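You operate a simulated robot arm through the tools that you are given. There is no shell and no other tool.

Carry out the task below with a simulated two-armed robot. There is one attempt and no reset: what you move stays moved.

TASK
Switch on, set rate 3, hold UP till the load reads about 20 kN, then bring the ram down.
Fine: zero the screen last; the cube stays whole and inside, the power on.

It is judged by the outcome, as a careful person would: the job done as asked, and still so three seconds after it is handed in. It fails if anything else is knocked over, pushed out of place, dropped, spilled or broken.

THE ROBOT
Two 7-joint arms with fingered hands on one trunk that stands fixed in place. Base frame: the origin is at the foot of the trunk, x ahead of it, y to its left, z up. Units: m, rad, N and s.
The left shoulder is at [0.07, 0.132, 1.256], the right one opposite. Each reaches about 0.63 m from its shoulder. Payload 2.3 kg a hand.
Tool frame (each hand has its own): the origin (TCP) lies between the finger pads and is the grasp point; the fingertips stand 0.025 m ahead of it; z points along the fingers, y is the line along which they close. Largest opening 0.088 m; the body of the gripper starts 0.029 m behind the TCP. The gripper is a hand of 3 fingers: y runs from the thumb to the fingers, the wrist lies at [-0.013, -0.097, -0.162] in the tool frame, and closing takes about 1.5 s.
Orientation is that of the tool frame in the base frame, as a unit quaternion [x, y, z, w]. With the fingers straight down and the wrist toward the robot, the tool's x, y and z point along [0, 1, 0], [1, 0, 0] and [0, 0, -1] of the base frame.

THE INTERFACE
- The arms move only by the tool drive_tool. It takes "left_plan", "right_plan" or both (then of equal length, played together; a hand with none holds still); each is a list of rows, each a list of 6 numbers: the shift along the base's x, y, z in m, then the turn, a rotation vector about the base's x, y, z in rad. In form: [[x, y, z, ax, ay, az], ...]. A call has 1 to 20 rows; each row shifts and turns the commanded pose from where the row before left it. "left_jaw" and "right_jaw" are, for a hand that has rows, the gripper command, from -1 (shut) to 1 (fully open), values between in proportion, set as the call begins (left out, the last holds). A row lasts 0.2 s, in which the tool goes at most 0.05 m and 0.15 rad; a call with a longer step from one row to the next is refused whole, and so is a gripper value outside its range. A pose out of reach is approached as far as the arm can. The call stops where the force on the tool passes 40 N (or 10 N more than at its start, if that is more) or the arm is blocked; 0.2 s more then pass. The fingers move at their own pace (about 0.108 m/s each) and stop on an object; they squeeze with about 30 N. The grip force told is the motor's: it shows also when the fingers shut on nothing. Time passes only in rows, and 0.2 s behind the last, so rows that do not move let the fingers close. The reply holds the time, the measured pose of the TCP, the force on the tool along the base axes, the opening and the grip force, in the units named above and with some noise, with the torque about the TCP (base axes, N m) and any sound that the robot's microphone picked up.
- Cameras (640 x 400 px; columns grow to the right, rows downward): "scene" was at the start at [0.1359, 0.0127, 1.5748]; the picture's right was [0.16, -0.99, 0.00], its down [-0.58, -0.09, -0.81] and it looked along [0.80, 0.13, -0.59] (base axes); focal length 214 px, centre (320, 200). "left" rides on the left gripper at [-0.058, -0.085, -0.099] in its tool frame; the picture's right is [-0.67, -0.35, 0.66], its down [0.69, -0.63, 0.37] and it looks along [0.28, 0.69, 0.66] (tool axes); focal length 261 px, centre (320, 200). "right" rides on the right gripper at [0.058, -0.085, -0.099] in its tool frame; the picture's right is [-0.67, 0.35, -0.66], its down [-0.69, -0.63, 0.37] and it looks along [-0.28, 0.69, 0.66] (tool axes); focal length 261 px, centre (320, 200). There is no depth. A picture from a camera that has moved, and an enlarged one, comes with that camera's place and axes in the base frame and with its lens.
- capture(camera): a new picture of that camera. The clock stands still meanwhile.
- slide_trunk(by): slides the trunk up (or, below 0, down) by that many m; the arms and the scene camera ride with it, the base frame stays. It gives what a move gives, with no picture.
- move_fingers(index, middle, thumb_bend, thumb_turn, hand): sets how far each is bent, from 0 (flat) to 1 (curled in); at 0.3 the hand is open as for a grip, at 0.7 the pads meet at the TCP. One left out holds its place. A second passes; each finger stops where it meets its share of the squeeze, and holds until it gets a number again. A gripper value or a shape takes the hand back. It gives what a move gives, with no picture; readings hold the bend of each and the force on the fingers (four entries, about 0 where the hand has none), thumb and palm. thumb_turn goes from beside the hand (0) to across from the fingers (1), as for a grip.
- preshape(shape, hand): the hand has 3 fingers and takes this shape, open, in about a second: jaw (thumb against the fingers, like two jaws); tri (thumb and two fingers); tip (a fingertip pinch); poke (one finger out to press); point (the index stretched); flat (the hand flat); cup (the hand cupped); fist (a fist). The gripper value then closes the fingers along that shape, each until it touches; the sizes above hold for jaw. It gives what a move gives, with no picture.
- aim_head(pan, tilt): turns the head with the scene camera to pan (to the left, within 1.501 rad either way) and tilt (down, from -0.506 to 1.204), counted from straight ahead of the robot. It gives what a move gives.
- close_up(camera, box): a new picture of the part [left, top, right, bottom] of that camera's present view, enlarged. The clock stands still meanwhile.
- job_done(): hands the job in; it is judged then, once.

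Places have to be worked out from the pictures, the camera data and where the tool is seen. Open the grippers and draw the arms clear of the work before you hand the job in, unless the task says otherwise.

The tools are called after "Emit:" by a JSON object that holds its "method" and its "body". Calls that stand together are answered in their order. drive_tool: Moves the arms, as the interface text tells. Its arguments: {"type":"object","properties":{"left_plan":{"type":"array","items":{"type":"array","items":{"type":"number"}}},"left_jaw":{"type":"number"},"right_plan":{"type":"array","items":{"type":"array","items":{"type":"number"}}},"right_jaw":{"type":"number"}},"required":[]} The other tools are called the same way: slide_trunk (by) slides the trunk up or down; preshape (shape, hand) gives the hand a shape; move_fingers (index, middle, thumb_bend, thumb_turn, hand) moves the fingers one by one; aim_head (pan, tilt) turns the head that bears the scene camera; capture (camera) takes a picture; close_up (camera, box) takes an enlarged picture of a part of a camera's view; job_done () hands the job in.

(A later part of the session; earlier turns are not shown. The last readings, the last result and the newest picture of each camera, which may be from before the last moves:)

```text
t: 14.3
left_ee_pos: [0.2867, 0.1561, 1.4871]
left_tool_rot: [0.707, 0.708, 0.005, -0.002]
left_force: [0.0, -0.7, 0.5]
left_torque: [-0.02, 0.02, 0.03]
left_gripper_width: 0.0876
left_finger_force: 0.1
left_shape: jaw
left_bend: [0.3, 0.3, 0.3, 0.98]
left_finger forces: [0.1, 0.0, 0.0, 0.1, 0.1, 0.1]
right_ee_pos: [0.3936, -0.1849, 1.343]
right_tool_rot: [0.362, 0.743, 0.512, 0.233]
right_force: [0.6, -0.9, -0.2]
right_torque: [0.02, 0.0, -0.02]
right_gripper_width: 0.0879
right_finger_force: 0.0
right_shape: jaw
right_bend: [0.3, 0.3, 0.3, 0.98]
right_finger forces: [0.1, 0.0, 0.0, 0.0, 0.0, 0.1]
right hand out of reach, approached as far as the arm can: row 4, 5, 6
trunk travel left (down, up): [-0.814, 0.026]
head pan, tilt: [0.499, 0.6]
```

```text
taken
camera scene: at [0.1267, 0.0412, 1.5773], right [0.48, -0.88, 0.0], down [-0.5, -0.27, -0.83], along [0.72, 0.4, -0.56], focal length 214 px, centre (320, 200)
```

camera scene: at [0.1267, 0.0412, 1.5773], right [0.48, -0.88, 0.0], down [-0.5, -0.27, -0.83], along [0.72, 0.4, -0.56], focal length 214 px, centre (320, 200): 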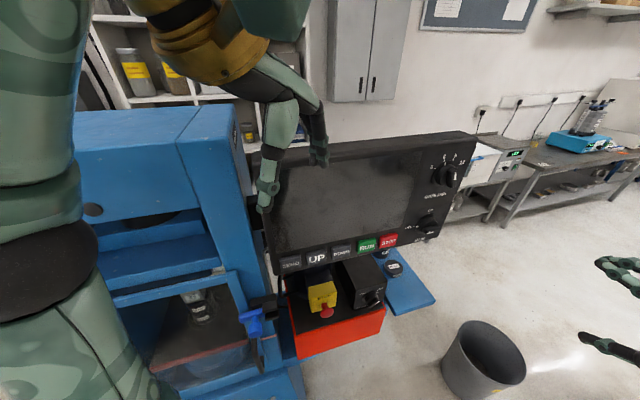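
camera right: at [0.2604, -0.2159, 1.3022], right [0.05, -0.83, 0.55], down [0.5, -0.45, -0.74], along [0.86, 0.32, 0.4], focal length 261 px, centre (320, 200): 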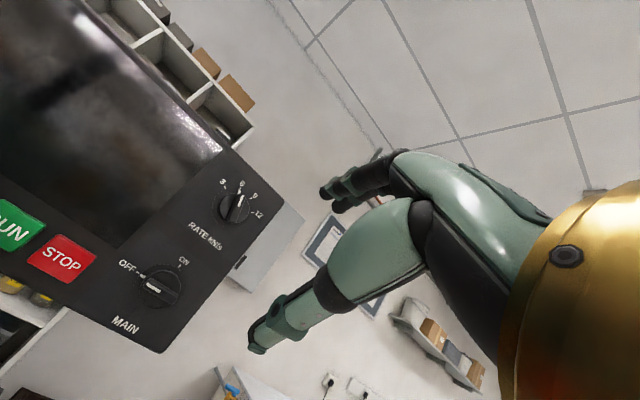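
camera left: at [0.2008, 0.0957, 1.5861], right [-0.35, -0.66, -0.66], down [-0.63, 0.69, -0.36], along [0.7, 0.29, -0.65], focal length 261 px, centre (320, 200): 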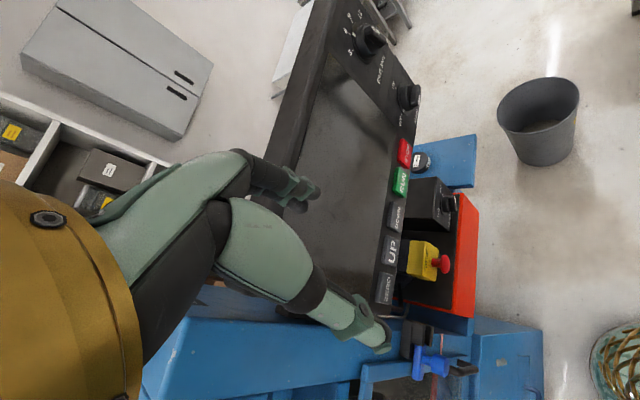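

The first three rows were in reach, the last three not, so a pitch of about 22° suits the arm here. I go back those three rows and check that the hand reaches the commanded place.

Emit:
{"method": "drive_tool", "body": {"right_plan": [[0, 0, 0, 0.0925, -0.0925, 0], [0, 0, 0, 0.0925, -0.0925, 0], [0, 0, 0, 0.0925, -0.0925, 0], [0, 0, 0, 0, 0, 0], [0, 0, 0, 0, 0, 0]]}}

Emit:
{"method": "capture", "body": {"camera": "right"}}

```text
t: 15.6
left_ee_pos: [0.2869, 0.1551, 1.4867]
left_tool_rot: [0.707, 0.707, 0.006, -0.002]
left_force: [-0.3, 0.2, 0.1]
left_torque: [0.01, -0.01, 0.03]
left_gripper_width: 0.0877
left_finger_force: 0.1
left_shape: jaw
left_bend: [0.3, 0.3, 0.3, 0.98]
left_finger forces: [0.0, 0.0, 0.0, 0.0, 0.0, 0.0]
right_ee_pos: [0.3871, -0.1779, 1.3393]
right_tool_rot: [0.314, 0.671, 0.617, 0.265]
right_force: [0.7, -0.8, -0.9]
right_torque: [0.01, -0.01, -0.03]
right_gripper_width: 0.088
right_finger_force: 0.0
right_shape: jaw
right_bend: [0.3, 0.3, 0.3, 0.98]
right_finger forces: [0.1, 0.0, 0.1, 0.0, 0.1, 0.0]
trunk travel left (down, up): [-0.814, 0.026]
head pan, tilt: [0.499, 0.6]
```

```text
taken
camera right: at [0.2685, -0.2031, 1.266], right [-0.01, -0.92, 0.39], down [0.67, -0.3, -0.68], along [0.75, 0.25, 0.62], focal length 261 px, centre (320, 200)
```

right: 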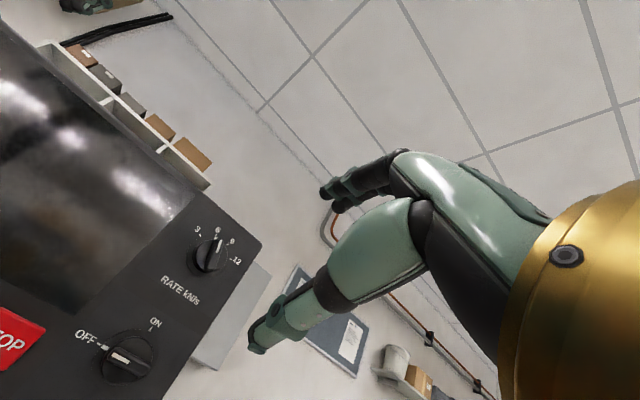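

The arm holds this pose fine (fingers nearly level, aimed at the panel). With a long baseline now between the scene and right cameras, I take close-ups from both to triangulate the knobs and buttons accurately.

Emit:
{"method": "close_up", "body": {"camera": "scene", "box": [260, 120, 500, 270]}}

Emit:
{"method": "close_up", "body": {"camera": "right", "box": [0, 200, 320, 400]}}

Emit:
{"method": "close_up", "body": {"camera": "left", "box": [260, 0, 500, 320]}}

```text
2.67 times, centred on (380, 195) of scene
camera zoom: at [0.1268, 0.0411, 1.5773], right [0.48, -0.88, 0.0], down [-0.5, -0.27, -0.83], along [0.72, 0.4, -0.56], focal length 572 px, centre (160, 213)
```

zoom: 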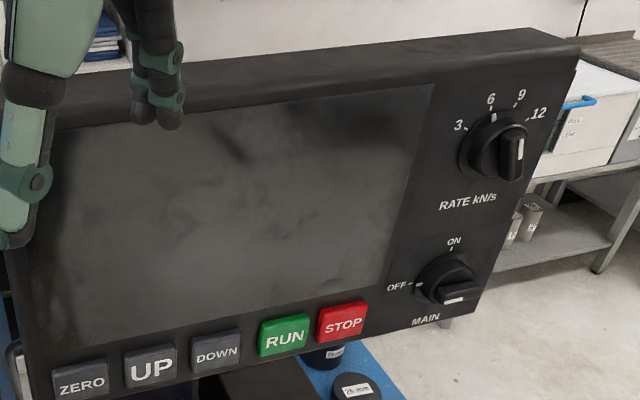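

```text
2.00 times, centred on (160, 300) of right
camera zoom: at [0.2685, -0.2031, 1.266], right [-0.01, -0.92, 0.39], down [0.67, -0.3, -0.68], along [0.75, 0.25, 0.62], focal length 521 px, centre (640, 0)
```

zoom: 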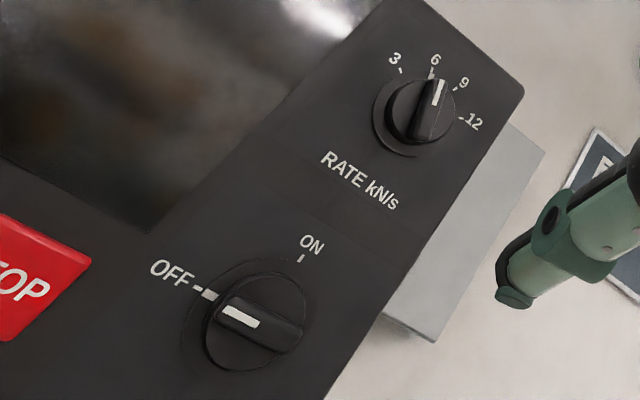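

```text
1.25 times, centred on (380, 160) of left
camera zoom: at [0.2007, 0.0959, 1.5861], right [-0.35, -0.66, -0.66], down [-0.63, 0.69, -0.36], along [0.7, 0.29, -0.65], focal length 326 px, centre (245, 250)
```

zoom: 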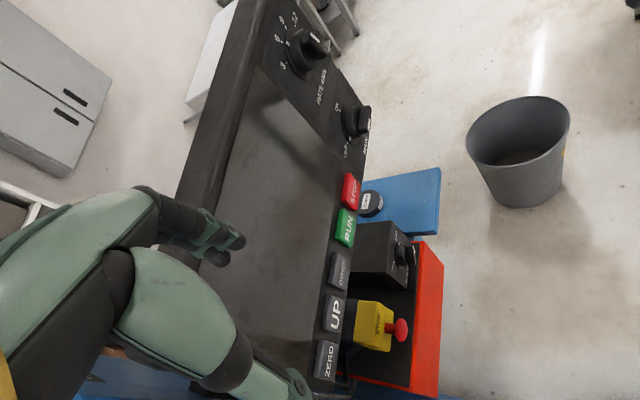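

Triangulation gives a vertical panel on x+y≈0.60: RATE centre ≈ (0.591, 0.006, 1.371), MAIN centre ≈ (0.592, 0.008, 1.240), buttons at z≈1.21 with UP ≈ (0.40, 0.198) and ZERO ≈ (0.36, 0.239). I shape the right hand into a poke and look where the fingertip sits.

Emit:
{"method": "preshape", "body": {"hand": "right", "shape": "poke"}}

Emit:
{"method": "capture", "body": {"camera": "right"}}

Emit:
{"method": "close_up", "body": {"camera": "scene", "box": [400, 140, 480, 240]}}

```text
t: 16.4
left_ee_pos: [0.2862, 0.1553, 1.4861]
left_tool_rot: [0.707, 0.707, 0.005, -0.001]
left_force: [0.0, -0.3, 1.0]
left_torque: [0.01, -0.01, 0.03]
left_gripper_width: 0.0878
left_finger_force: 0.1
left_shape: jaw
left_bend: [0.3, 0.3, 0.3, 0.98]
left_finger forces: [0.0, 0.0, 0.0, 0.0, 0.0, 0.0]
right_ee_pos: [0.3887, -0.1779, 1.3398]
right_tool_rot: [0.314, 0.672, 0.617, 0.265]
right_force: [0.2, 0.2, -0.4]
right_torque: [0.0, 0.03, 0.0]
right_gripper_width: 0.0003
right_finger_force: 0.0
right_shape: poke
right_bend: [0.7, 0.7, 1.0, 1.0]
right_finger forces: [0.0, 0.0, 0.1, 0.0, 0.0, 0.0]
trunk travel left (down, up): [-0.814, 0.026]
head pan, tilt: [0.499, 0.6]
```

```text
taken
camera right: at [0.2687, -0.2032, 1.266], right [-0.01, -0.92, 0.39], down [0.67, -0.3, -0.68], along [0.75, 0.26, 0.62], focal length 261 px, centre (320, 200)
```

right: 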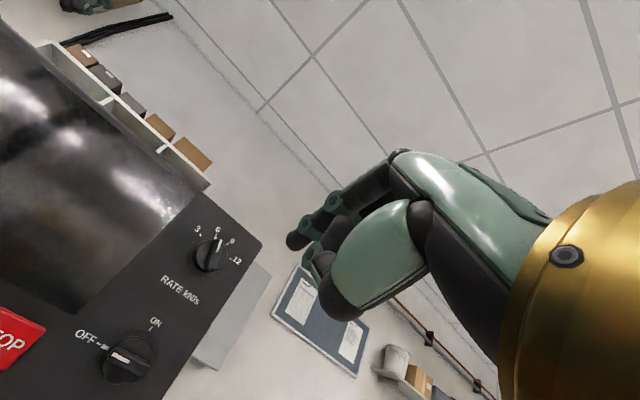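

```text
4.00 times, centred on (440, 190) of scene
camera zoom: at [0.1272, 0.0411, 1.5773], right [0.48, -0.88, 0.0], down [-0.5, -0.27, -0.82], along [0.72, 0.4, -0.57], focal length 858 px, centre (-160, 240)
```

zoom: 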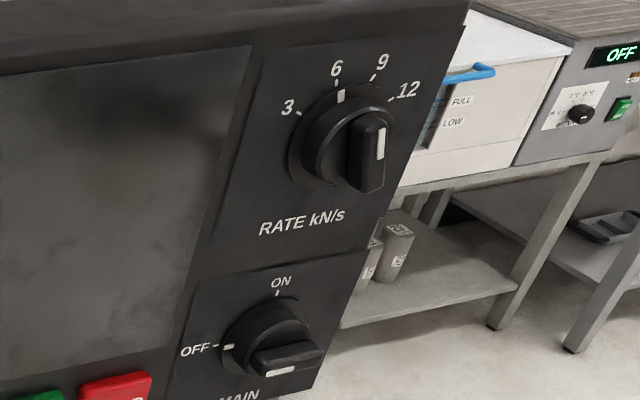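

Poke puts the fingertip essentially on the tool axis, about 25 mm ahead of the TCP. I zoom in to see the exact shape of the fingertips.

Emit:
{"method": "close_up", "body": {"camera": "right", "box": [240, 140, 440, 330]}}

Emit:
{"method": "close_up", "body": {"camera": "scene", "box": [540, 230, 640, 390]}}

```text
2.11 times, centred on (340, 235) of right
camera zoom: at [0.2687, -0.2032, 1.266], right [-0.01, -0.92, 0.39], down [0.67, -0.3, -0.68], along [0.75, 0.26, 0.62], focal length 549 px, centre (278, 126)
```

zoom: 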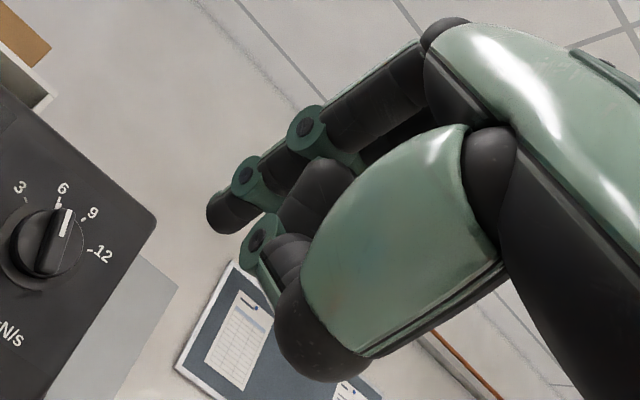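

```text
2.50 times, centred on (590, 310) of scene
camera zoom: at [0.1272, 0.0411, 1.5773], right [0.48, -0.88, 0.0], down [-0.5, -0.27, -0.82], along [0.72, 0.4, -0.57], focal length 536 px, centre (-355, -75)
```

zoom: 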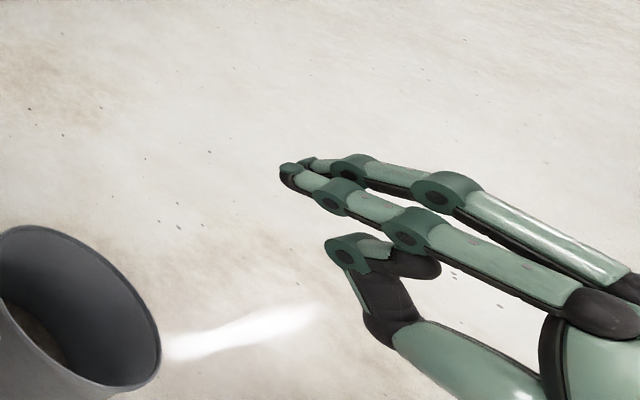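

Poke brings both fingertips together; for pushing the knob bar a single slim finger is better. I curl the middle finger away, leaving only the index out, and check its position.

Emit:
{"method": "move_fingers", "body": {"hand": "right", "index": 0.7, "middle": 1.0, "thumb_bend": 1.0, "thumb_turn": 1.0}}

Emit:
{"method": "close_up", "body": {"camera": "right", "box": [240, 140, 440, 330]}}

Emit:
{"method": "close_up", "body": {"camera": "scene", "box": [540, 230, 640, 390]}}

```text
t: 17.4
left_ee_pos: [0.2865, 0.1566, 1.4864]
left_tool_rot: [0.707, 0.708, 0.005, -0.002]
left_force: [0.7, -0.9, -0.6]
left_torque: [-0.01, -0.01, 0.01]
left_gripper_width: 0.0877
left_finger_force: 0.0
left_shape: jaw
left_bend: [0.3, 0.3, 0.3, 0.98]
left_finger forces: [0.0, 0.0, 0.0, 0.0, 0.1, 0.1]
right_ee_pos: [0.3894, -0.1777, 1.3397]
right_tool_rot: [0.313, 0.672, 0.617, 0.264]
right_force: [0.6, 0.0, 0.2]
right_torque: [-0.02, 0.05, 0.0]
right_gripper_width: 0.0142
right_finger_force: 0.2
right_shape: fingers
right_bend: [0.43, 1.0, 0.99, 1.0]
right_finger forces: [0.0, 0.0, 0.0, 0.0, 0.1, 0.1]
trunk travel left (down, up): [-0.814, 0.026]
head pan, tilt: [0.499, 0.6]
```

```text
2.11 times, centred on (340, 235) of right
camera zoom: at [0.2687, -0.2032, 1.266], right [-0.01, -0.92, 0.39], down [0.67, -0.3, -0.68], along [0.75, 0.26, 0.62], focal length 549 px, centre (278, 126)
```

zoom: 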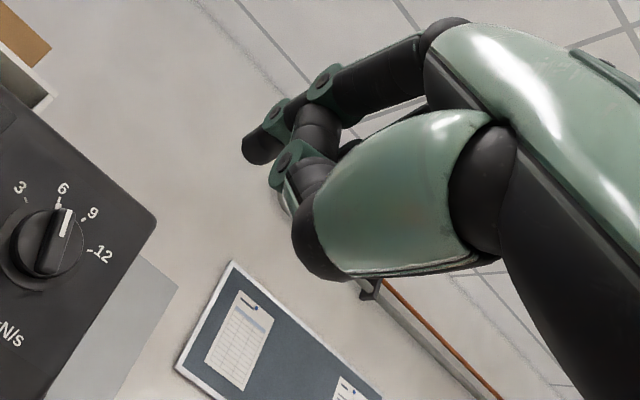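

```text
2.50 times, centred on (590, 310) of scene
camera zoom: at [0.1271, 0.0411, 1.5773], right [0.48, -0.88, 0.0], down [-0.5, -0.27, -0.83], along [0.72, 0.4, -0.56], focal length 536 px, centre (-355, -75)
```

zoom: 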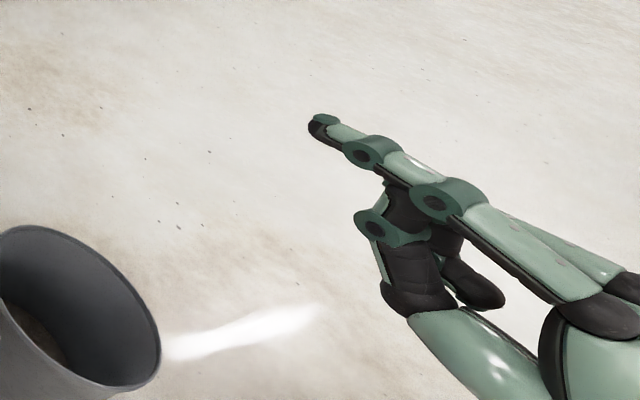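

The index tip is now at about (0.402, -0.153, 1.366), i.e. offset (+0.013, +0.025, +0.026) from the TCP, well ahead of the curled thumb and middle finger. I bring it in front of and just below the left end of the MAIN knob bar, stopping about 5 cm off the panel.

Emit:
{"method": "drive_tool", "body": {"right_plan": [[0.0237, 0.0228, -0.0247, 0, 0, 0], [0.0237, 0.0228, -0.0247, 0, 0, 0], [0.0237, 0.0228, -0.0247, 0, 0, 0], [0.0237, 0.0228, -0.0247, 0, 0, 0], [0.0237, 0.0228, -0.0247, 0, 0, 0], [0.0, 0.0, 0.0, 0, 0, 0]]}}

Emit:
{"method": "capture", "body": {"camera": "right"}}

Emit:
{"method": "capture", "body": {"camera": "scene"}}

```text
t: 18.9
left_ee_pos: [0.2858, 0.1549, 1.4883]
left_tool_rot: [0.707, 0.707, 0.006, -0.002]
left_force: [0.1, -0.4, -0.3]
left_torque: [0.0, 0.0, 0.01]
left_gripper_width: 0.0879
left_finger_force: 0.0
left_shape: jaw
left_bend: [0.3, 0.3, 0.3, 0.98]
left_finger forces: [0.0, 0.1, 0.0, 0.0, 0.0, 0.0]
right_ee_pos: [0.5046, -0.0628, 1.2145]
right_tool_rot: [0.314, 0.672, 0.617, 0.264]
right_force: [-0.9, -0.9, -0.4]
right_torque: [-0.01, -0.02, 0.01]
right_gripper_width: 0.0139
right_finger_force: 0.0
right_shape: fingers
right_bend: [0.43, 1.0, 0.99, 1.0]
right_finger forces: [0.0, 0.0, 0.0, 0.1, 0.0, 0.0]
trunk travel left (down, up): [-0.814, 0.026]
head pan, tilt: [0.499, 0.6]
```

```text
taken
camera right: at [0.385, -0.0888, 1.1419], right [-0.01, -0.92, 0.39], down [0.67, -0.3, -0.68], along [0.75, 0.25, 0.62], focal length 261 px, centre (320, 200)
```

right: 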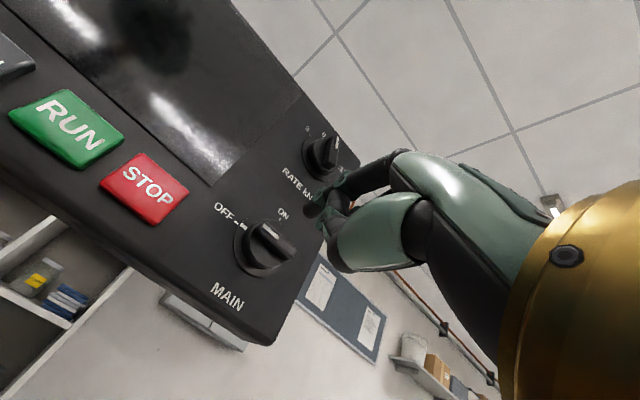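

```text
taken
camera scene: at [0.1268, 0.0409, 1.5773], right [0.48, -0.88, 0.0], down [-0.5, -0.27, -0.83], along [0.72, 0.4, -0.56], focal length 214 px, centre (320, 200)
```

scene: 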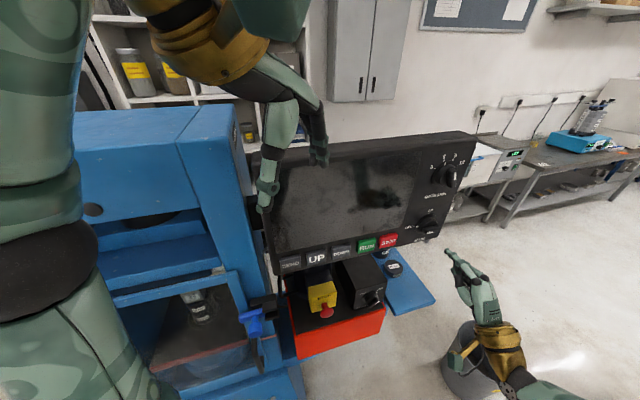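

The arm reached there without trouble. I zoom in on both views to verify the fingertip relative to the MAIN knob before going closer.

Emit:
{"method": "close_up", "body": {"camera": "scene", "box": [400, 180, 520, 280]}}

Emit:
{"method": "close_up", "body": {"camera": "right", "box": [200, 120, 400, 300]}}

```text
4.00 times, centred on (460, 230) of scene
camera zoom: at [0.1268, 0.0409, 1.5773], right [0.48, -0.88, 0.0], down [-0.5, -0.27, -0.83], along [0.72, 0.4, -0.56], focal length 858 px, centre (-240, 80)
```

zoom: 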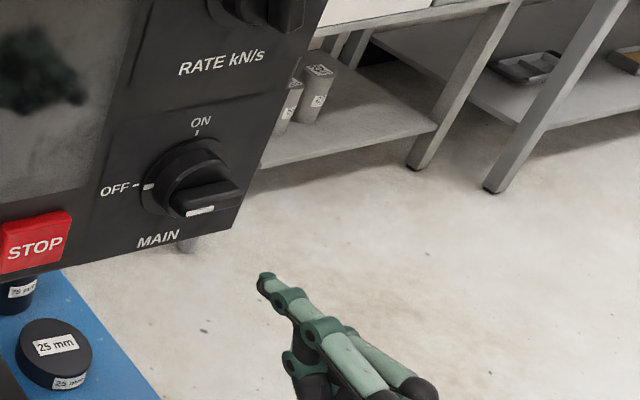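

```text
2.22 times, centred on (300, 210) of right
camera zoom: at [0.385, -0.0888, 1.1419], right [-0.01, -0.92, 0.39], down [0.67, -0.3, -0.68], along [0.75, 0.25, 0.62], focal length 579 px, centre (364, 178)
```

zoom: 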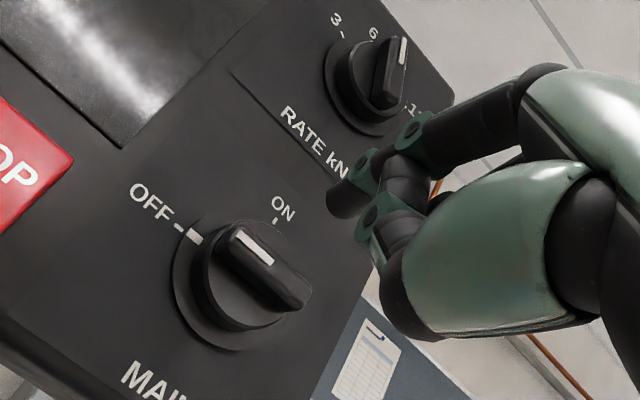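

Predicted and observed positions of the knob and fingertip agree within a few millimetres. I zoom in further on the MAIN knob to gauge the bar's size and height.

Emit:
{"method": "close_up", "body": {"camera": "right", "box": [225, 175, 325, 285]}}

Emit:
{"method": "close_up", "body": {"camera": "scene", "box": [405, 195, 465, 245]}}

```text
3.64 times, centred on (275, 230) of right
camera zoom: at [0.385, -0.0888, 1.1419], right [-0.01, -0.92, 0.39], down [0.67, -0.3, -0.68], along [0.75, 0.25, 0.62], focal length 948 px, centre (484, 91)
```

zoom: 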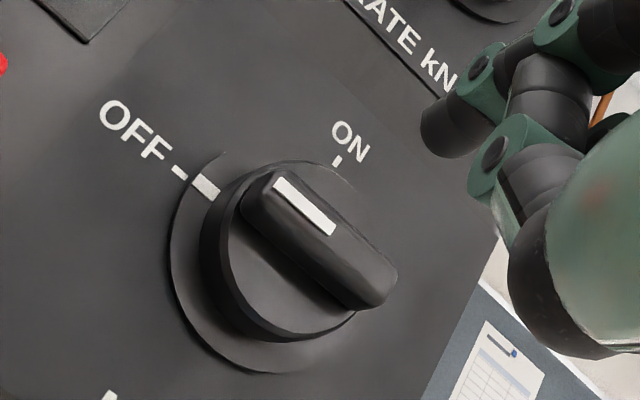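

```text
8.00 times, centred on (435, 220) of scene
camera zoom: at [0.1268, 0.0409, 1.5773], right [0.48, -0.88, 0.0], down [-0.5, -0.27, -0.83], along [0.72, 0.4, -0.56], focal length 1716 px, centre (-600, 40)
```

zoom: 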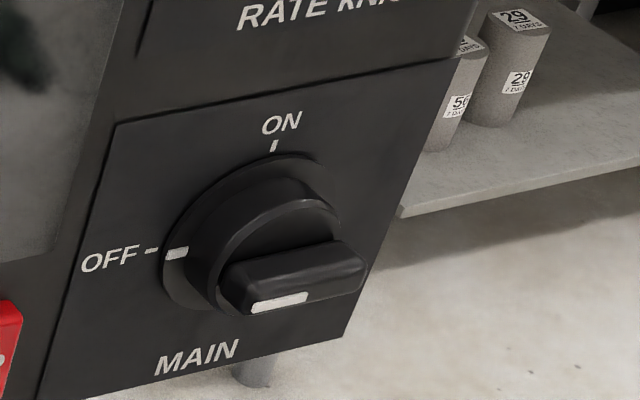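

The bar top stands about 28 mm off the panel, its base about 14 mm, and its left end is ~20 mm from centre. I go to just below the left end of the bar and insert the fingertip to about 18 mm from the panel.

Emit:
{"method": "drive_tool", "body": {"right_plan": [[0.0155, 0.012, -0.012, 0, 0, 0], [0.0156, 0.0121, -0.012, 0, 0, 0], [0.0064, 0.0064, 0, 0, 0, 0], [0.0064, 0.0064, 0, 0, 0, 0], [0.0063, 0.0063, 0, 0, 0, 0], [0, 0, 0, 0, 0, 0]]}}

Emit:
{"method": "close_up", "body": {"camera": "right", "box": [200, 120, 400, 300]}}

Emit:
{"method": "close_up", "body": {"camera": "scene", "box": [390, 180, 490, 260]}}

```text
t: 20.2
left_ee_pos: [0.287, 0.1556, 1.4867]
left_tool_rot: [0.706, 0.708, 0.005, -0.002]
left_force: [-0.8, -0.2, 0.1]
left_torque: [0.02, -0.03, 0.03]
left_gripper_width: 0.0879
left_finger_force: 0.1
left_shape: jaw
left_bend: [0.3, 0.3, 0.3, 0.98]
left_finger forces: [0.0, 0.0, 0.0, 0.1, 0.1, 0.0]
right_ee_pos: [0.556, -0.0217, 1.1914]
right_tool_rot: [0.313, 0.672, 0.617, 0.263]
right_force: [0.1, -0.1, -0.2]
right_torque: [-0.03, -0.01, 0.0]
right_gripper_width: 0.0138
right_finger_force: 0.1
right_shape: fingers
right_bend: [0.43, 1.0, 0.99, 1.0]
right_finger forces: [0.1, 0.0, 0.1, 0.0, 0.0, 0.0]
trunk travel left (down, up): [-0.814, 0.026]
head pan, tilt: [0.499, 0.6]
```

```text
2.22 times, centred on (300, 210) of right
camera zoom: at [0.4355, -0.0461, 1.1187], right [-0.01, -0.92, 0.39], down [0.67, -0.3, -0.68], along [0.75, 0.26, 0.62], focal length 579 px, centre (364, 178)
```

zoom: 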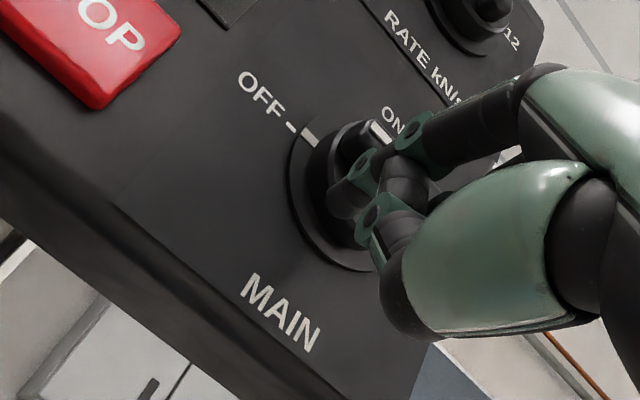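

```text
5.00 times, centred on (440, 220) of scene
camera zoom: at [0.127, 0.0409, 1.5773], right [0.48, -0.88, 0.0], down [-0.5, -0.27, -0.83], along [0.72, 0.4, -0.56], focal length 1072 px, centre (-280, 100)
```

zoom: 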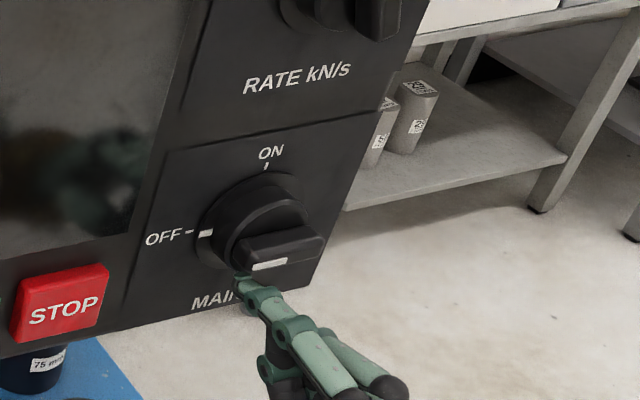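

The fingertip sits just under the left (OFF) end of the bar with no contact force. I now push it upward in small steps.

Emit:
{"method": "drive_tool", "body": {"right_plan": [[0, 0, 0.006, 0, 0, 0], [0, 0, 0.006, 0, 0, 0], [0, 0, 0.006, 0, 0, 0], [0, 0, 0, 0, 0, 0]]}}

Emit:
{"method": "close_up", "body": {"camera": "scene", "box": [390, 180, 490, 260]}}

Emit:
{"method": "close_up", "body": {"camera": "right", "box": [200, 120, 400, 300]}}

```text
t: 21.2
left_ee_pos: [0.2847, 0.156, 1.4881]
left_tool_rot: [0.707, 0.707, 0.006, -0.001]
left_force: [0.4, 0.6, -0.3]
left_torque: [0.01, -0.02, 0.01]
left_gripper_width: 0.0877
left_finger_force: 0.1
left_shape: jaw
left_bend: [0.3, 0.3, 0.3, 0.98]
left_finger forces: [0.1, 0.1, 0.1, 0.1, 0.0, 0.0]
right_ee_pos: [0.5553, -0.0193, 1.2103]
right_tool_rot: [0.312, 0.671, 0.618, 0.264]
right_force: [-3.8, 1.5, -0.7]
right_torque: [-0.01, -0.08, 0.08]
right_gripper_width: 0.0132
right_finger_force: 2.6
right_shape: fingers
right_bend: [0.45, 1.0, 0.98, 1.0]
right_finger forces: [4.9, 0.0, 0.0, 0.1, 0.0, 0.0]
trunk travel left (down, up): [-0.814, 0.026]
head pan, tilt: [0.499, 0.6]
```

```text
5.00 times, centred on (440, 220) of scene
camera zoom: at [0.1248, 0.0413, 1.5775], right [0.48, -0.88, 0.0], down [-0.49, -0.27, -0.83], along [0.72, 0.4, -0.56], focal length 1072 px, centre (-280, 100)
```

zoom: 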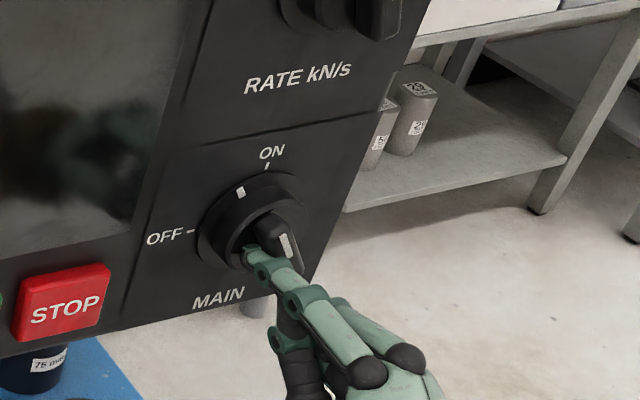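

```text
2.22 times, centred on (300, 210) of right
camera zoom: at [0.4352, -0.0459, 1.1377], right [-0.01, -0.92, 0.39], down [0.67, -0.29, -0.68], along [0.74, 0.26, 0.62], focal length 579 px, centre (364, 178)
```

zoom: 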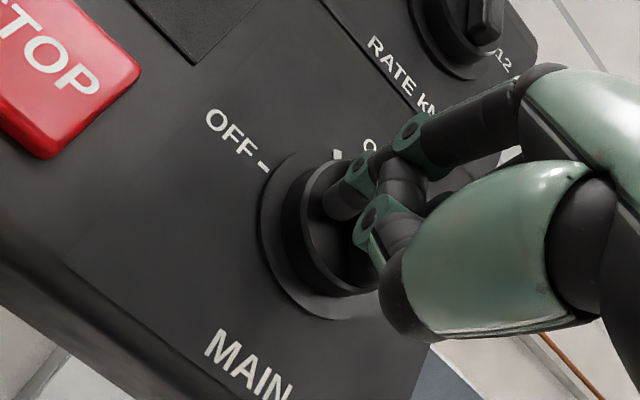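

The knob turned easily to about two-thirds of the way to ON. I continue pushing up and to the right in small steps.

Emit:
{"method": "drive_tool", "body": {"right_plan": [[0.001, -0.001, 0.005, 0, 0, 0], [0.0025, -0.0025, 0.003, 0, 0, 0], [0.003, -0.003, 0.0, 0, 0, 0], [0, 0, 0, 0, 0, 0]]}}

Emit:
{"method": "close_up", "body": {"camera": "scene", "box": [390, 180, 490, 260]}}

Emit:
{"method": "capture", "body": {"camera": "scene"}}

```text
t: 22.2
left_ee_pos: [0.2813, 0.1594, 1.4871]
left_tool_rot: [0.707, 0.707, 0.006, 0.0]
left_force: [0.5, -0.1, 0.1]
left_torque: [0.06, -0.01, -0.02]
left_gripper_width: 0.0879
left_finger_force: 0.0
left_shape: jaw
left_bend: [0.3, 0.3, 0.3, 0.98]
left_finger forces: [0.1, 0.0, 0.0, 0.0, 0.0, 0.0]
right_ee_pos: [0.5594, -0.0236, 1.2194]
right_tool_rot: [0.31, 0.673, 0.617, 0.264]
right_force: [-12.4, 6.5, -6.0]
right_torque: [-0.26, -0.23, 0.36]
right_gripper_width: 0.0124
right_finger_force: 8.0
right_shape: fingers
right_bend: [0.45, 1.0, 0.97, 1.0]
right_finger forces: [15.8, 0.1, 0.1, 0.1, 0.1, 0.0]
trunk travel left (down, up): [-0.814, 0.026]
head pan, tilt: [0.499, 0.6]
```

```text
5.00 times, centred on (440, 220) of scene
camera zoom: at [0.1206, 0.0465, 1.5776], right [0.48, -0.88, 0.01], down [-0.49, -0.27, -0.83], along [0.73, 0.39, -0.56], focal length 1072 px, centre (-280, 100)
```

zoom: 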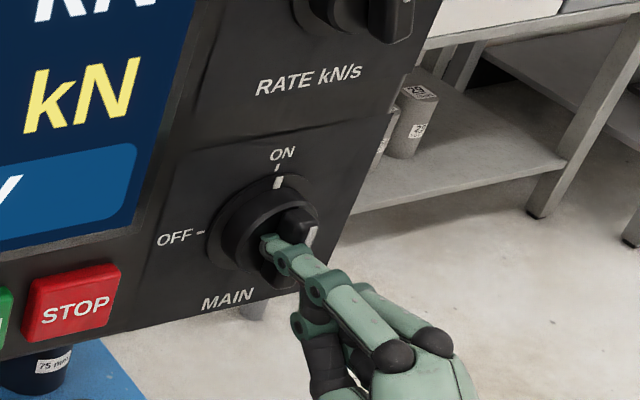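

```text
taken
camera scene: at [0.1206, 0.0465, 1.5776], right [0.48, -0.88, 0.01], down [-0.49, -0.27, -0.83], along [0.73, 0.39, -0.56], focal length 214 px, centre (320, 200)
```

scene: 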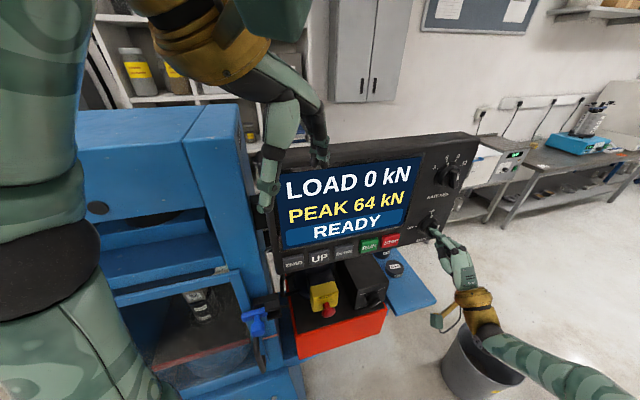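

The screen is lit: LOAD 0 kN, PEAK 64 kN, READY, and MAIN's mark is at ON. I relieve the push to the left and withdraw the finger straight out from the panel.

Emit:
{"method": "drive_tool", "body": {"right_plan": [[-0.004, 0.004, -0.001, 0, 0, 0], [-0.005, 0.005, -0.002, 0, 0, 0], [-0.01, -0.01, 0, 0, 0, 0], [-0.014, -0.014, 0, 0, 0, 0], [-0.016, -0.016, 0, 0, 0, 0], [0, 0, 0, 0, 0, 0]]}}

Emit:
{"method": "capture", "body": {"camera": "right"}}

Emit:
{"method": "close_up", "body": {"camera": "scene", "box": [260, 120, 500, 270]}}

```text
t: 23.6
left_ee_pos: [0.2881, 0.1555, 1.4862]
left_tool_rot: [0.707, 0.707, 0.006, -0.002]
left_force: [-0.9, -0.8, 0.4]
left_torque: [-0.01, 0.02, -0.01]
left_gripper_width: 0.0879
left_finger_force: 0.1
left_shape: jaw
left_bend: [0.3, 0.3, 0.3, 0.98]
left_finger forces: [0.0, 0.1, 0.0, 0.0, 0.0, 0.1]
right_ee_pos: [0.5134, -0.0586, 1.2136]
right_tool_rot: [0.313, 0.672, 0.617, 0.264]
right_force: [-0.3, -0.4, 0.6]
right_torque: [0.03, 0.04, 0.01]
right_gripper_width: 0.0128
right_finger_force: 0.1
right_shape: fingers
right_bend: [0.45, 1.0, 0.97, 1.0]
right_finger forces: [0.1, 0.0, 0.0, 0.0, 0.1, 0.0]
trunk travel left (down, up): [-0.814, 0.026]
head pan, tilt: [0.499, 0.6]
```

```text
taken
camera right: at [0.3946, -0.0839, 1.1412], right [-0.01, -0.92, 0.39], down [0.67, -0.3, -0.68], along [0.75, 0.26, 0.62], focal length 261 px, centre (320, 200)
```

right: 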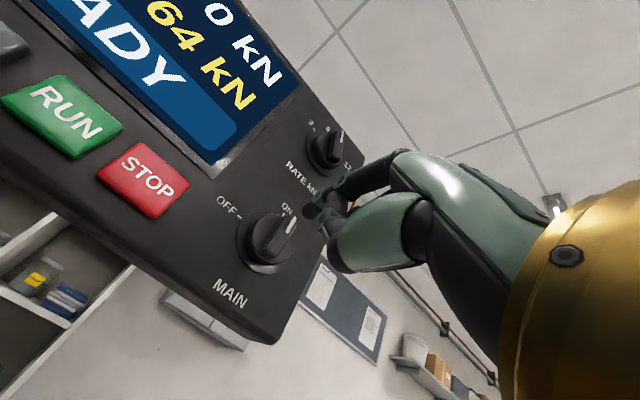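

```text
2.67 times, centred on (380, 195) of scene
camera zoom: at [0.1277, 0.0417, 1.5772], right [0.48, -0.88, 0.0], down [-0.5, -0.27, -0.82], along [0.72, 0.4, -0.57], focal length 572 px, centre (160, 213)
```

zoom: 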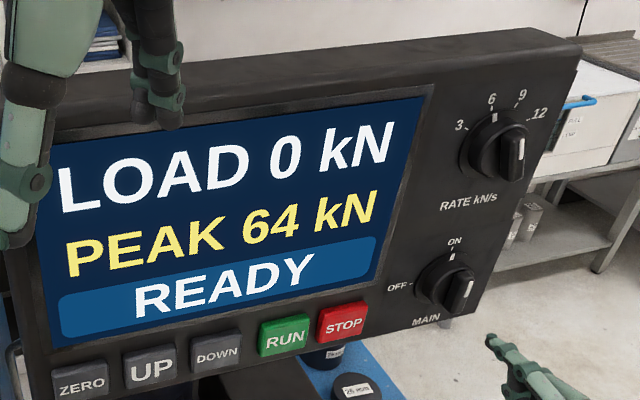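

MAIN is on. Next I raise the finger to the RATE knob, to a point just right of and above the bar's pointer end (currently at 6), still about 4.5 cm off the panel.

Emit:
{"method": "drive_tool", "body": {"right_plan": [[0.0, 0.0, 0.0376, 0, 0, 0], [0.0, 0.0, 0.0376, 0, 0, 0], [0.0, 0.0, 0.0376, 0, 0, 0], [0.0, 0.0, 0.0376, 0, 0, 0], [0.0224, -0.0018, 0, 0, 0, 0], [0.0223, -0.0018, 0, 0, 0, 0], [0, 0, 0, 0, 0, 0]]}}

Emit:
{"method": "close_up", "body": {"camera": "scene", "box": [390, 130, 500, 220]}}

Emit:
{"method": "close_up", "body": {"camera": "right", "box": [200, 120, 400, 300]}}

```text
t: 25.2
left_ee_pos: [0.2865, 0.1558, 1.4864]
left_tool_rot: [0.707, 0.707, 0.006, -0.002]
left_force: [-0.3, -0.3, 0.6]
left_torque: [-0.02, -0.03, 0.0]
left_gripper_width: 0.0876
left_finger_force: 0.0
left_shape: jaw
left_bend: [0.3, 0.3, 0.3, 0.98]
left_finger forces: [0.0, 0.1, 0.1, 0.0, 0.1, 0.0]
right_ee_pos: [0.5595, -0.0605, 1.3667]
right_tool_rot: [0.313, 0.672, 0.617, 0.263]
right_force: [0.0, -0.1, 0.3]
right_torque: [0.0, 0.0, 0.02]
right_gripper_width: 0.0127
right_finger_force: 0.1
right_shape: fingers
right_bend: [0.45, 1.0, 0.97, 1.0]
right_finger forces: [0.1, 0.1, 0.0, 0.1, 0.1, 0.1]
trunk travel left (down, up): [-0.814, 0.026]
head pan, tilt: [0.499, 0.6]
```

```text
4.44 times, centred on (445, 175) of scene
camera zoom: at [0.1265, 0.0413, 1.5773], right [0.48, -0.88, 0.0], down [-0.5, -0.27, -0.83], along [0.72, 0.4, -0.56], focal length 953 px, centre (-236, 311)
```

zoom: 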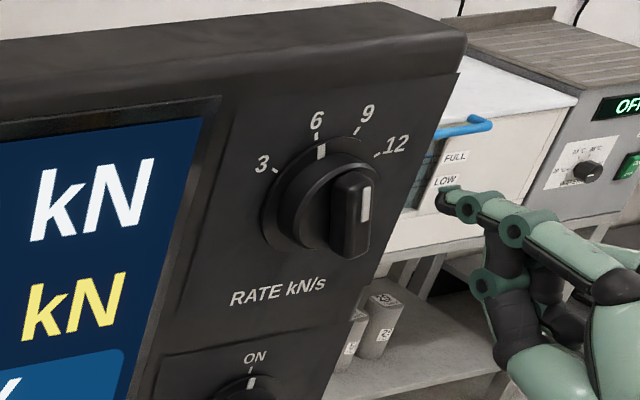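

```text
2.22 times, centred on (300, 210) of right
camera zoom: at [0.4391, -0.0862, 1.2933], right [-0.01, -0.92, 0.39], down [0.67, -0.3, -0.68], along [0.75, 0.26, 0.62], focal length 579 px, centre (364, 178)
```

zoom: 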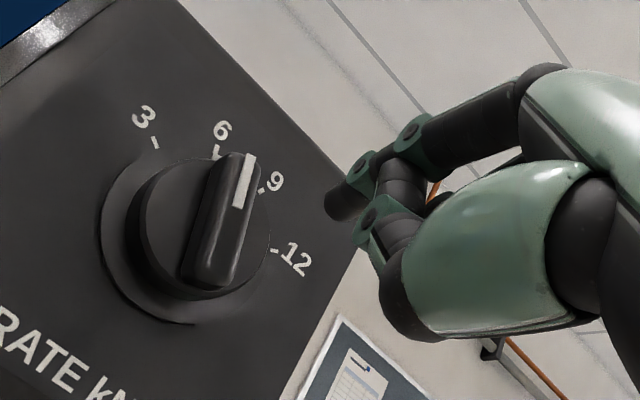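

The fingertip is right of the pointer end as intended. I insert it to about 18 mm from the panel, then check before pushing left.

Emit:
{"method": "drive_tool", "body": {"right_plan": [[0.006, 0.006, -0.001, 0, 0, 0], [0.006, 0.006, -0.001, 0, 0, 0], [0.006, 0.006, 0, 0, 0, 0], [0, 0, 0, 0, 0, 0]]}}

Emit:
{"method": "close_up", "body": {"camera": "scene", "box": [390, 130, 500, 220]}}

Emit:
{"method": "close_up", "body": {"camera": "right", "box": [200, 120, 400, 300]}}

```text
t: 26.2
left_ee_pos: [0.2872, 0.1556, 1.487]
left_tool_rot: [0.707, 0.708, 0.005, -0.002]
left_force: [1.2, -0.1, -0.5]
left_torque: [-0.01, -0.04, 0.02]
left_gripper_width: 0.0879
left_finger_force: 0.0
left_shape: jaw
left_bend: [0.3, 0.3, 0.3, 0.98]
left_finger forces: [0.1, 0.1, 0.0, 0.1, 0.1, 0.1]
right_ee_pos: [0.5766, -0.0435, 1.3623]
right_tool_rot: [0.314, 0.672, 0.617, 0.263]
right_force: [0.1, -0.5, -0.4]
right_torque: [0.02, -0.04, -0.02]
right_gripper_width: 0.0127
right_finger_force: 0.1
right_shape: fingers
right_bend: [0.45, 1.0, 0.97, 1.0]
right_finger forces: [0.0, 0.1, 0.0, 0.0, 0.0, 0.0]
trunk travel left (down, up): [-0.814, 0.026]
head pan, tilt: [0.499, 0.6]
```

```text
4.44 times, centred on (445, 175) of scene
camera zoom: at [0.1274, 0.0413, 1.5773], right [0.48, -0.88, 0.0], down [-0.5, -0.27, -0.82], along [0.72, 0.4, -0.57], focal length 953 px, centre (-236, 311)
```

zoom: 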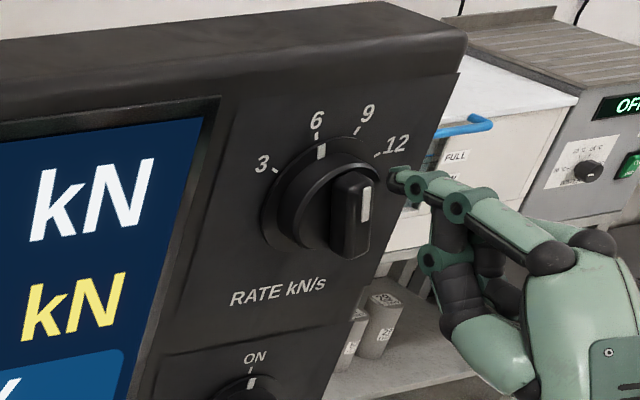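

```text
2.22 times, centred on (300, 210) of right
camera zoom: at [0.4575, -0.0691, 1.2903], right [-0.01, -0.92, 0.39], down [0.67, -0.3, -0.68], along [0.75, 0.26, 0.62], focal length 579 px, centre (364, 178)
```

zoom: 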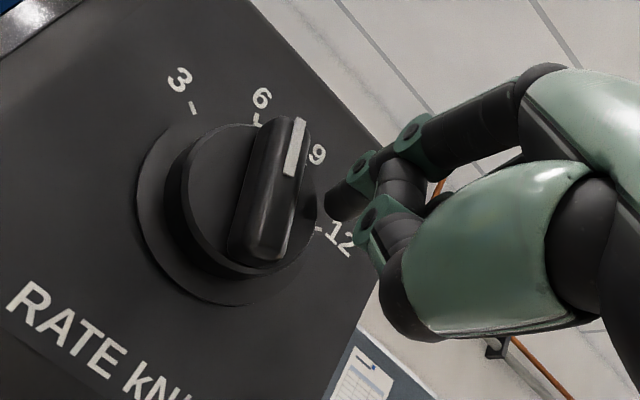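

The finger is beside the upper right of the bar with no contact. I now push left in 3 mm steps and watch the pointer.

Emit:
{"method": "drive_tool", "body": {"right_plan": [[-0.0025, 0.0025, 0, 0, 0, 0], [-0.0025, 0.0025, 0, 0, 0, 0], [-0.002, 0.002, 0, 0, 0, 0], [-0.002, 0.002, 0, 0, 0, 0], [0, 0, 0, 0, 0, 0]]}}

Emit:
{"method": "close_up", "body": {"camera": "scene", "box": [390, 130, 500, 220]}}

Emit:
{"method": "close_up", "body": {"camera": "right", "box": [200, 120, 400, 300]}}

```text
t: 27.4
left_ee_pos: [0.2877, 0.1552, 1.4875]
left_tool_rot: [0.707, 0.707, 0.005, -0.002]
left_force: [-0.3, 0.5, -1.0]
left_torque: [-0.01, 0.01, 0.0]
left_gripper_width: 0.0876
left_finger_force: 0.1
left_shape: jaw
left_bend: [0.3, 0.3, 0.3, 0.98]
left_finger forces: [0.1, 0.1, 0.0, 0.0, 0.0, 0.0]
right_ee_pos: [0.5679, -0.0341, 1.3631]
right_tool_rot: [0.314, 0.672, 0.617, 0.263]
right_force: [-0.2, 0.9, 0.8]
right_torque: [-0.03, -0.03, 0.0]
right_gripper_width: 0.0128
right_finger_force: 0.1
right_shape: fingers
right_bend: [0.45, 1.0, 0.97, 1.0]
right_finger forces: [0.0, 0.0, 0.0, 0.0, 0.1, 0.1]
trunk travel left (down, up): [-0.814, 0.026]
head pan, tilt: [0.499, 0.6]
```

```text
4.44 times, centred on (445, 175) of scene
camera zoom: at [0.1273, 0.0413, 1.5773], right [0.48, -0.88, 0.0], down [-0.5, -0.27, -0.82], along [0.72, 0.4, -0.57], focal length 953 px, centre (-236, 311)
```

zoom: 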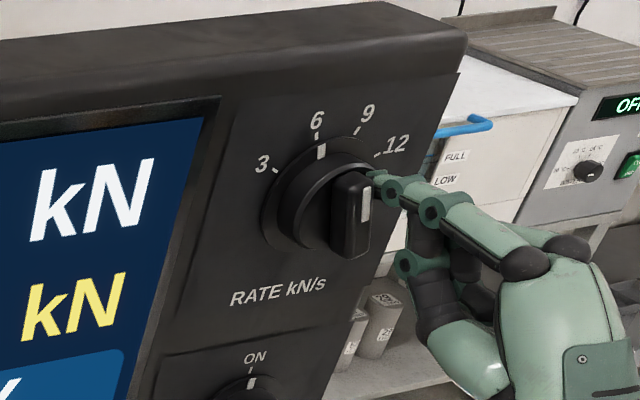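

```text
2.22 times, centred on (300, 210) of right
camera zoom: at [0.4482, -0.0602, 1.2902], right [-0.01, -0.92, 0.39], down [0.67, -0.3, -0.68], along [0.75, 0.26, 0.62], focal length 579 px, centre (364, 178)
```

zoom: 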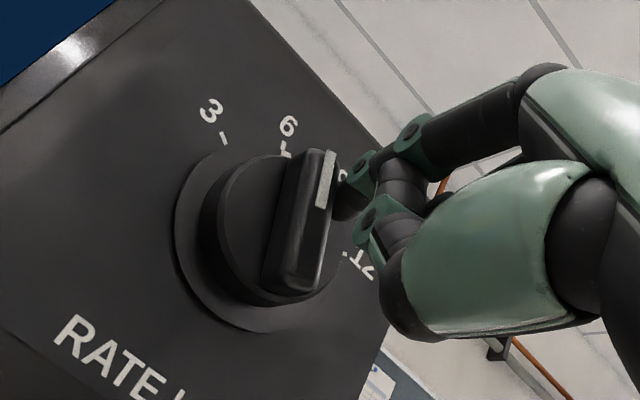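

The finger is just touching the bar's right side, still at 6. I continue left another ~10 mm in small steps.

Emit:
{"method": "drive_tool", "body": {"right_plan": [[-0.002, 0.002, 0, 0, 0, 0], [-0.002, 0.002, 0, 0, 0, 0], [-0.002, 0.002, 0, 0, 0, 0], [0, 0, 0, 0, 0, 0]]}}

Emit:
{"method": "close_up", "body": {"camera": "scene", "box": [390, 130, 500, 220]}}

Emit:
{"method": "close_up", "body": {"camera": "right", "box": [200, 120, 400, 300]}}

```text
t: 28.4
left_ee_pos: [0.2862, 0.1562, 1.4873]
left_tool_rot: [0.707, 0.707, 0.005, -0.002]
left_force: [-0.4, 0.1, 0.1]
left_torque: [0.0, 0.0, -0.01]
left_gripper_width: 0.0878
left_finger_force: 0.1
left_shape: jaw
left_bend: [0.3, 0.3, 0.3, 0.98]
left_finger forces: [0.0, 0.1, 0.1, 0.0, 0.0, 0.0]
right_ee_pos: [0.5601, -0.0271, 1.3632]
right_tool_rot: [0.313, 0.673, 0.617, 0.263]
right_force: [-0.3, 0.1, 0.4]
right_torque: [-0.01, 0.03, 0.01]
right_gripper_width: 0.0127
right_finger_force: 0.0
right_shape: fingers
right_bend: [0.45, 1.0, 0.97, 1.0]
right_finger forces: [0.3, 0.0, 0.0, 0.1, 0.0, 0.0]
trunk travel left (down, up): [-0.814, 0.026]
head pan, tilt: [0.499, 0.6]
```

```text
4.44 times, centred on (445, 175) of scene
camera zoom: at [0.1269, 0.0417, 1.5773], right [0.48, -0.88, 0.0], down [-0.5, -0.27, -0.82], along [0.72, 0.4, -0.57], focal length 953 px, centre (-236, 311)
```

zoom: 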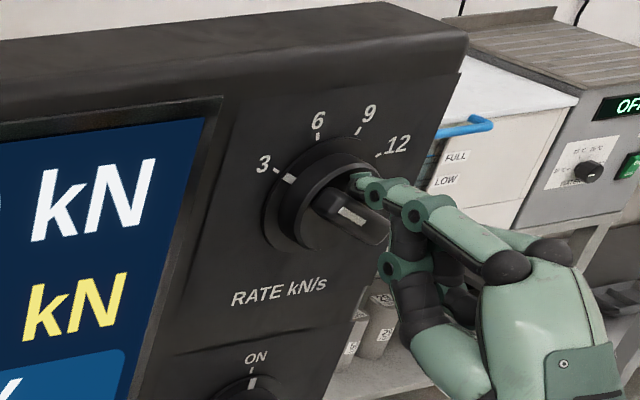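

```text
2.22 times, centred on (300, 210) of right
camera zoom: at [0.4414, -0.0536, 1.2904], right [-0.01, -0.92, 0.39], down [0.67, -0.3, -0.68], along [0.75, 0.26, 0.62], focal length 579 px, centre (364, 178)
```

zoom: 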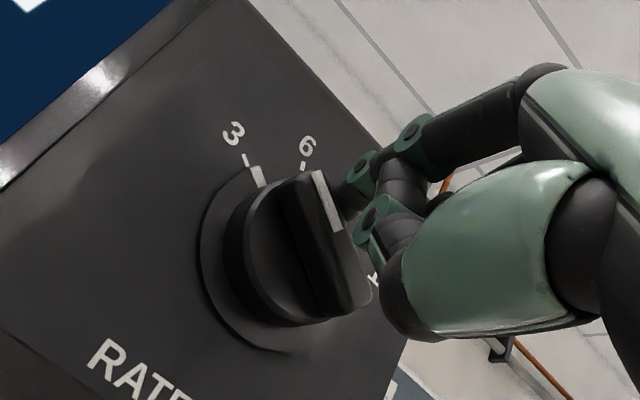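

The knob snapped over and its mark lines up with 3, with no residual force. I move the finger slightly right and withdraw it from the panel to verify.

Emit:
{"method": "drive_tool", "body": {"right_plan": [[0.004, -0.004, 0.002, 0, 0, 0], [-0.01, -0.01, 0, 0, 0, 0], [-0.016, -0.016, 0, 0, 0, 0], [-0.02, -0.02, 0, 0, 0, 0], [-0.02, -0.02, 0, 0, 0, 0], [0, 0, 0, 0, 0, 0]]}}

Emit:
{"method": "close_up", "body": {"camera": "scene", "box": [390, 130, 500, 250]}}

Emit:
{"method": "capture", "body": {"camera": "right"}}

Emit:
{"method": "capture", "body": {"camera": "scene"}}

```text
t: 29.9
left_ee_pos: [0.2879, 0.1562, 1.4879]
left_tool_rot: [0.707, 0.707, 0.005, -0.002]
left_force: [0.8, -0.1, -0.1]
left_torque: [0.0, 0.02, -0.02]
left_gripper_width: 0.0879
left_finger_force: 0.0
left_shape: jaw
left_bend: [0.3, 0.3, 0.3, 0.98]
left_finger forces: [0.0, 0.0, 0.0, 0.0, 0.1, 0.1]
right_ee_pos: [0.5013, -0.099, 1.3655]
right_tool_rot: [0.314, 0.672, 0.617, 0.264]
right_force: [0.4, 0.1, -0.7]
right_torque: [-0.01, -0.02, 0.01]
right_gripper_width: 0.0127
right_finger_force: 0.0
right_shape: fingers
right_bend: [0.45, 1.0, 0.97, 1.0]
right_finger forces: [0.1, 0.0, 0.0, 0.0, 0.0, 0.0]
trunk travel left (down, up): [-0.814, 0.026]
head pan, tilt: [0.499, 0.6]
```

```text
3.33 times, centred on (445, 190) of scene
camera zoom: at [0.1275, 0.0414, 1.5772], right [0.48, -0.88, 0.0], down [-0.5, -0.27, -0.82], along [0.72, 0.4, -0.57], focal length 715 px, centre (-97, 233)
```

zoom: 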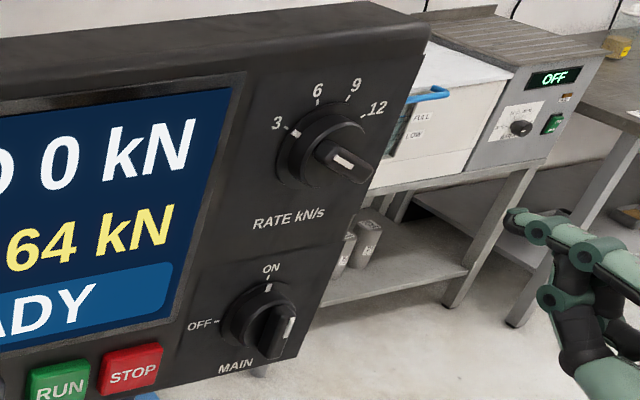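

```text
taken
camera right: at [0.3803, -0.1245, 1.2923], right [-0.01, -0.92, 0.39], down [0.67, -0.3, -0.68], along [0.75, 0.25, 0.62], focal length 261 px, centre (320, 200)
```

right: 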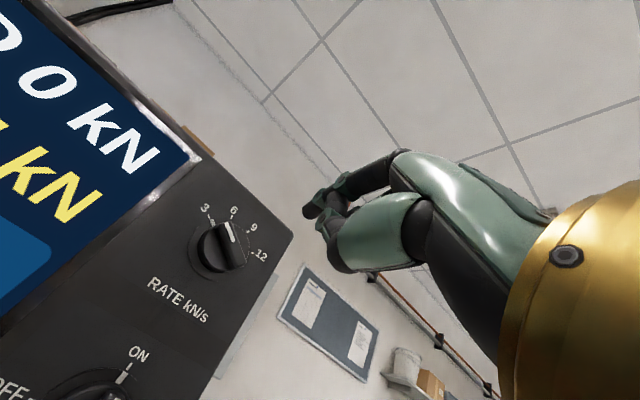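

```text
taken
camera scene: at [0.1275, 0.0414, 1.5772], right [0.48, -0.88, 0.0], down [-0.5, -0.27, -0.82], along [0.72, 0.4, -0.57], focal length 214 px, centre (320, 200)
```

scene: 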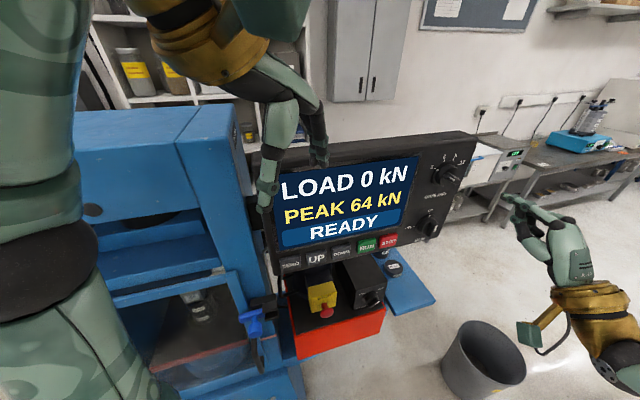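

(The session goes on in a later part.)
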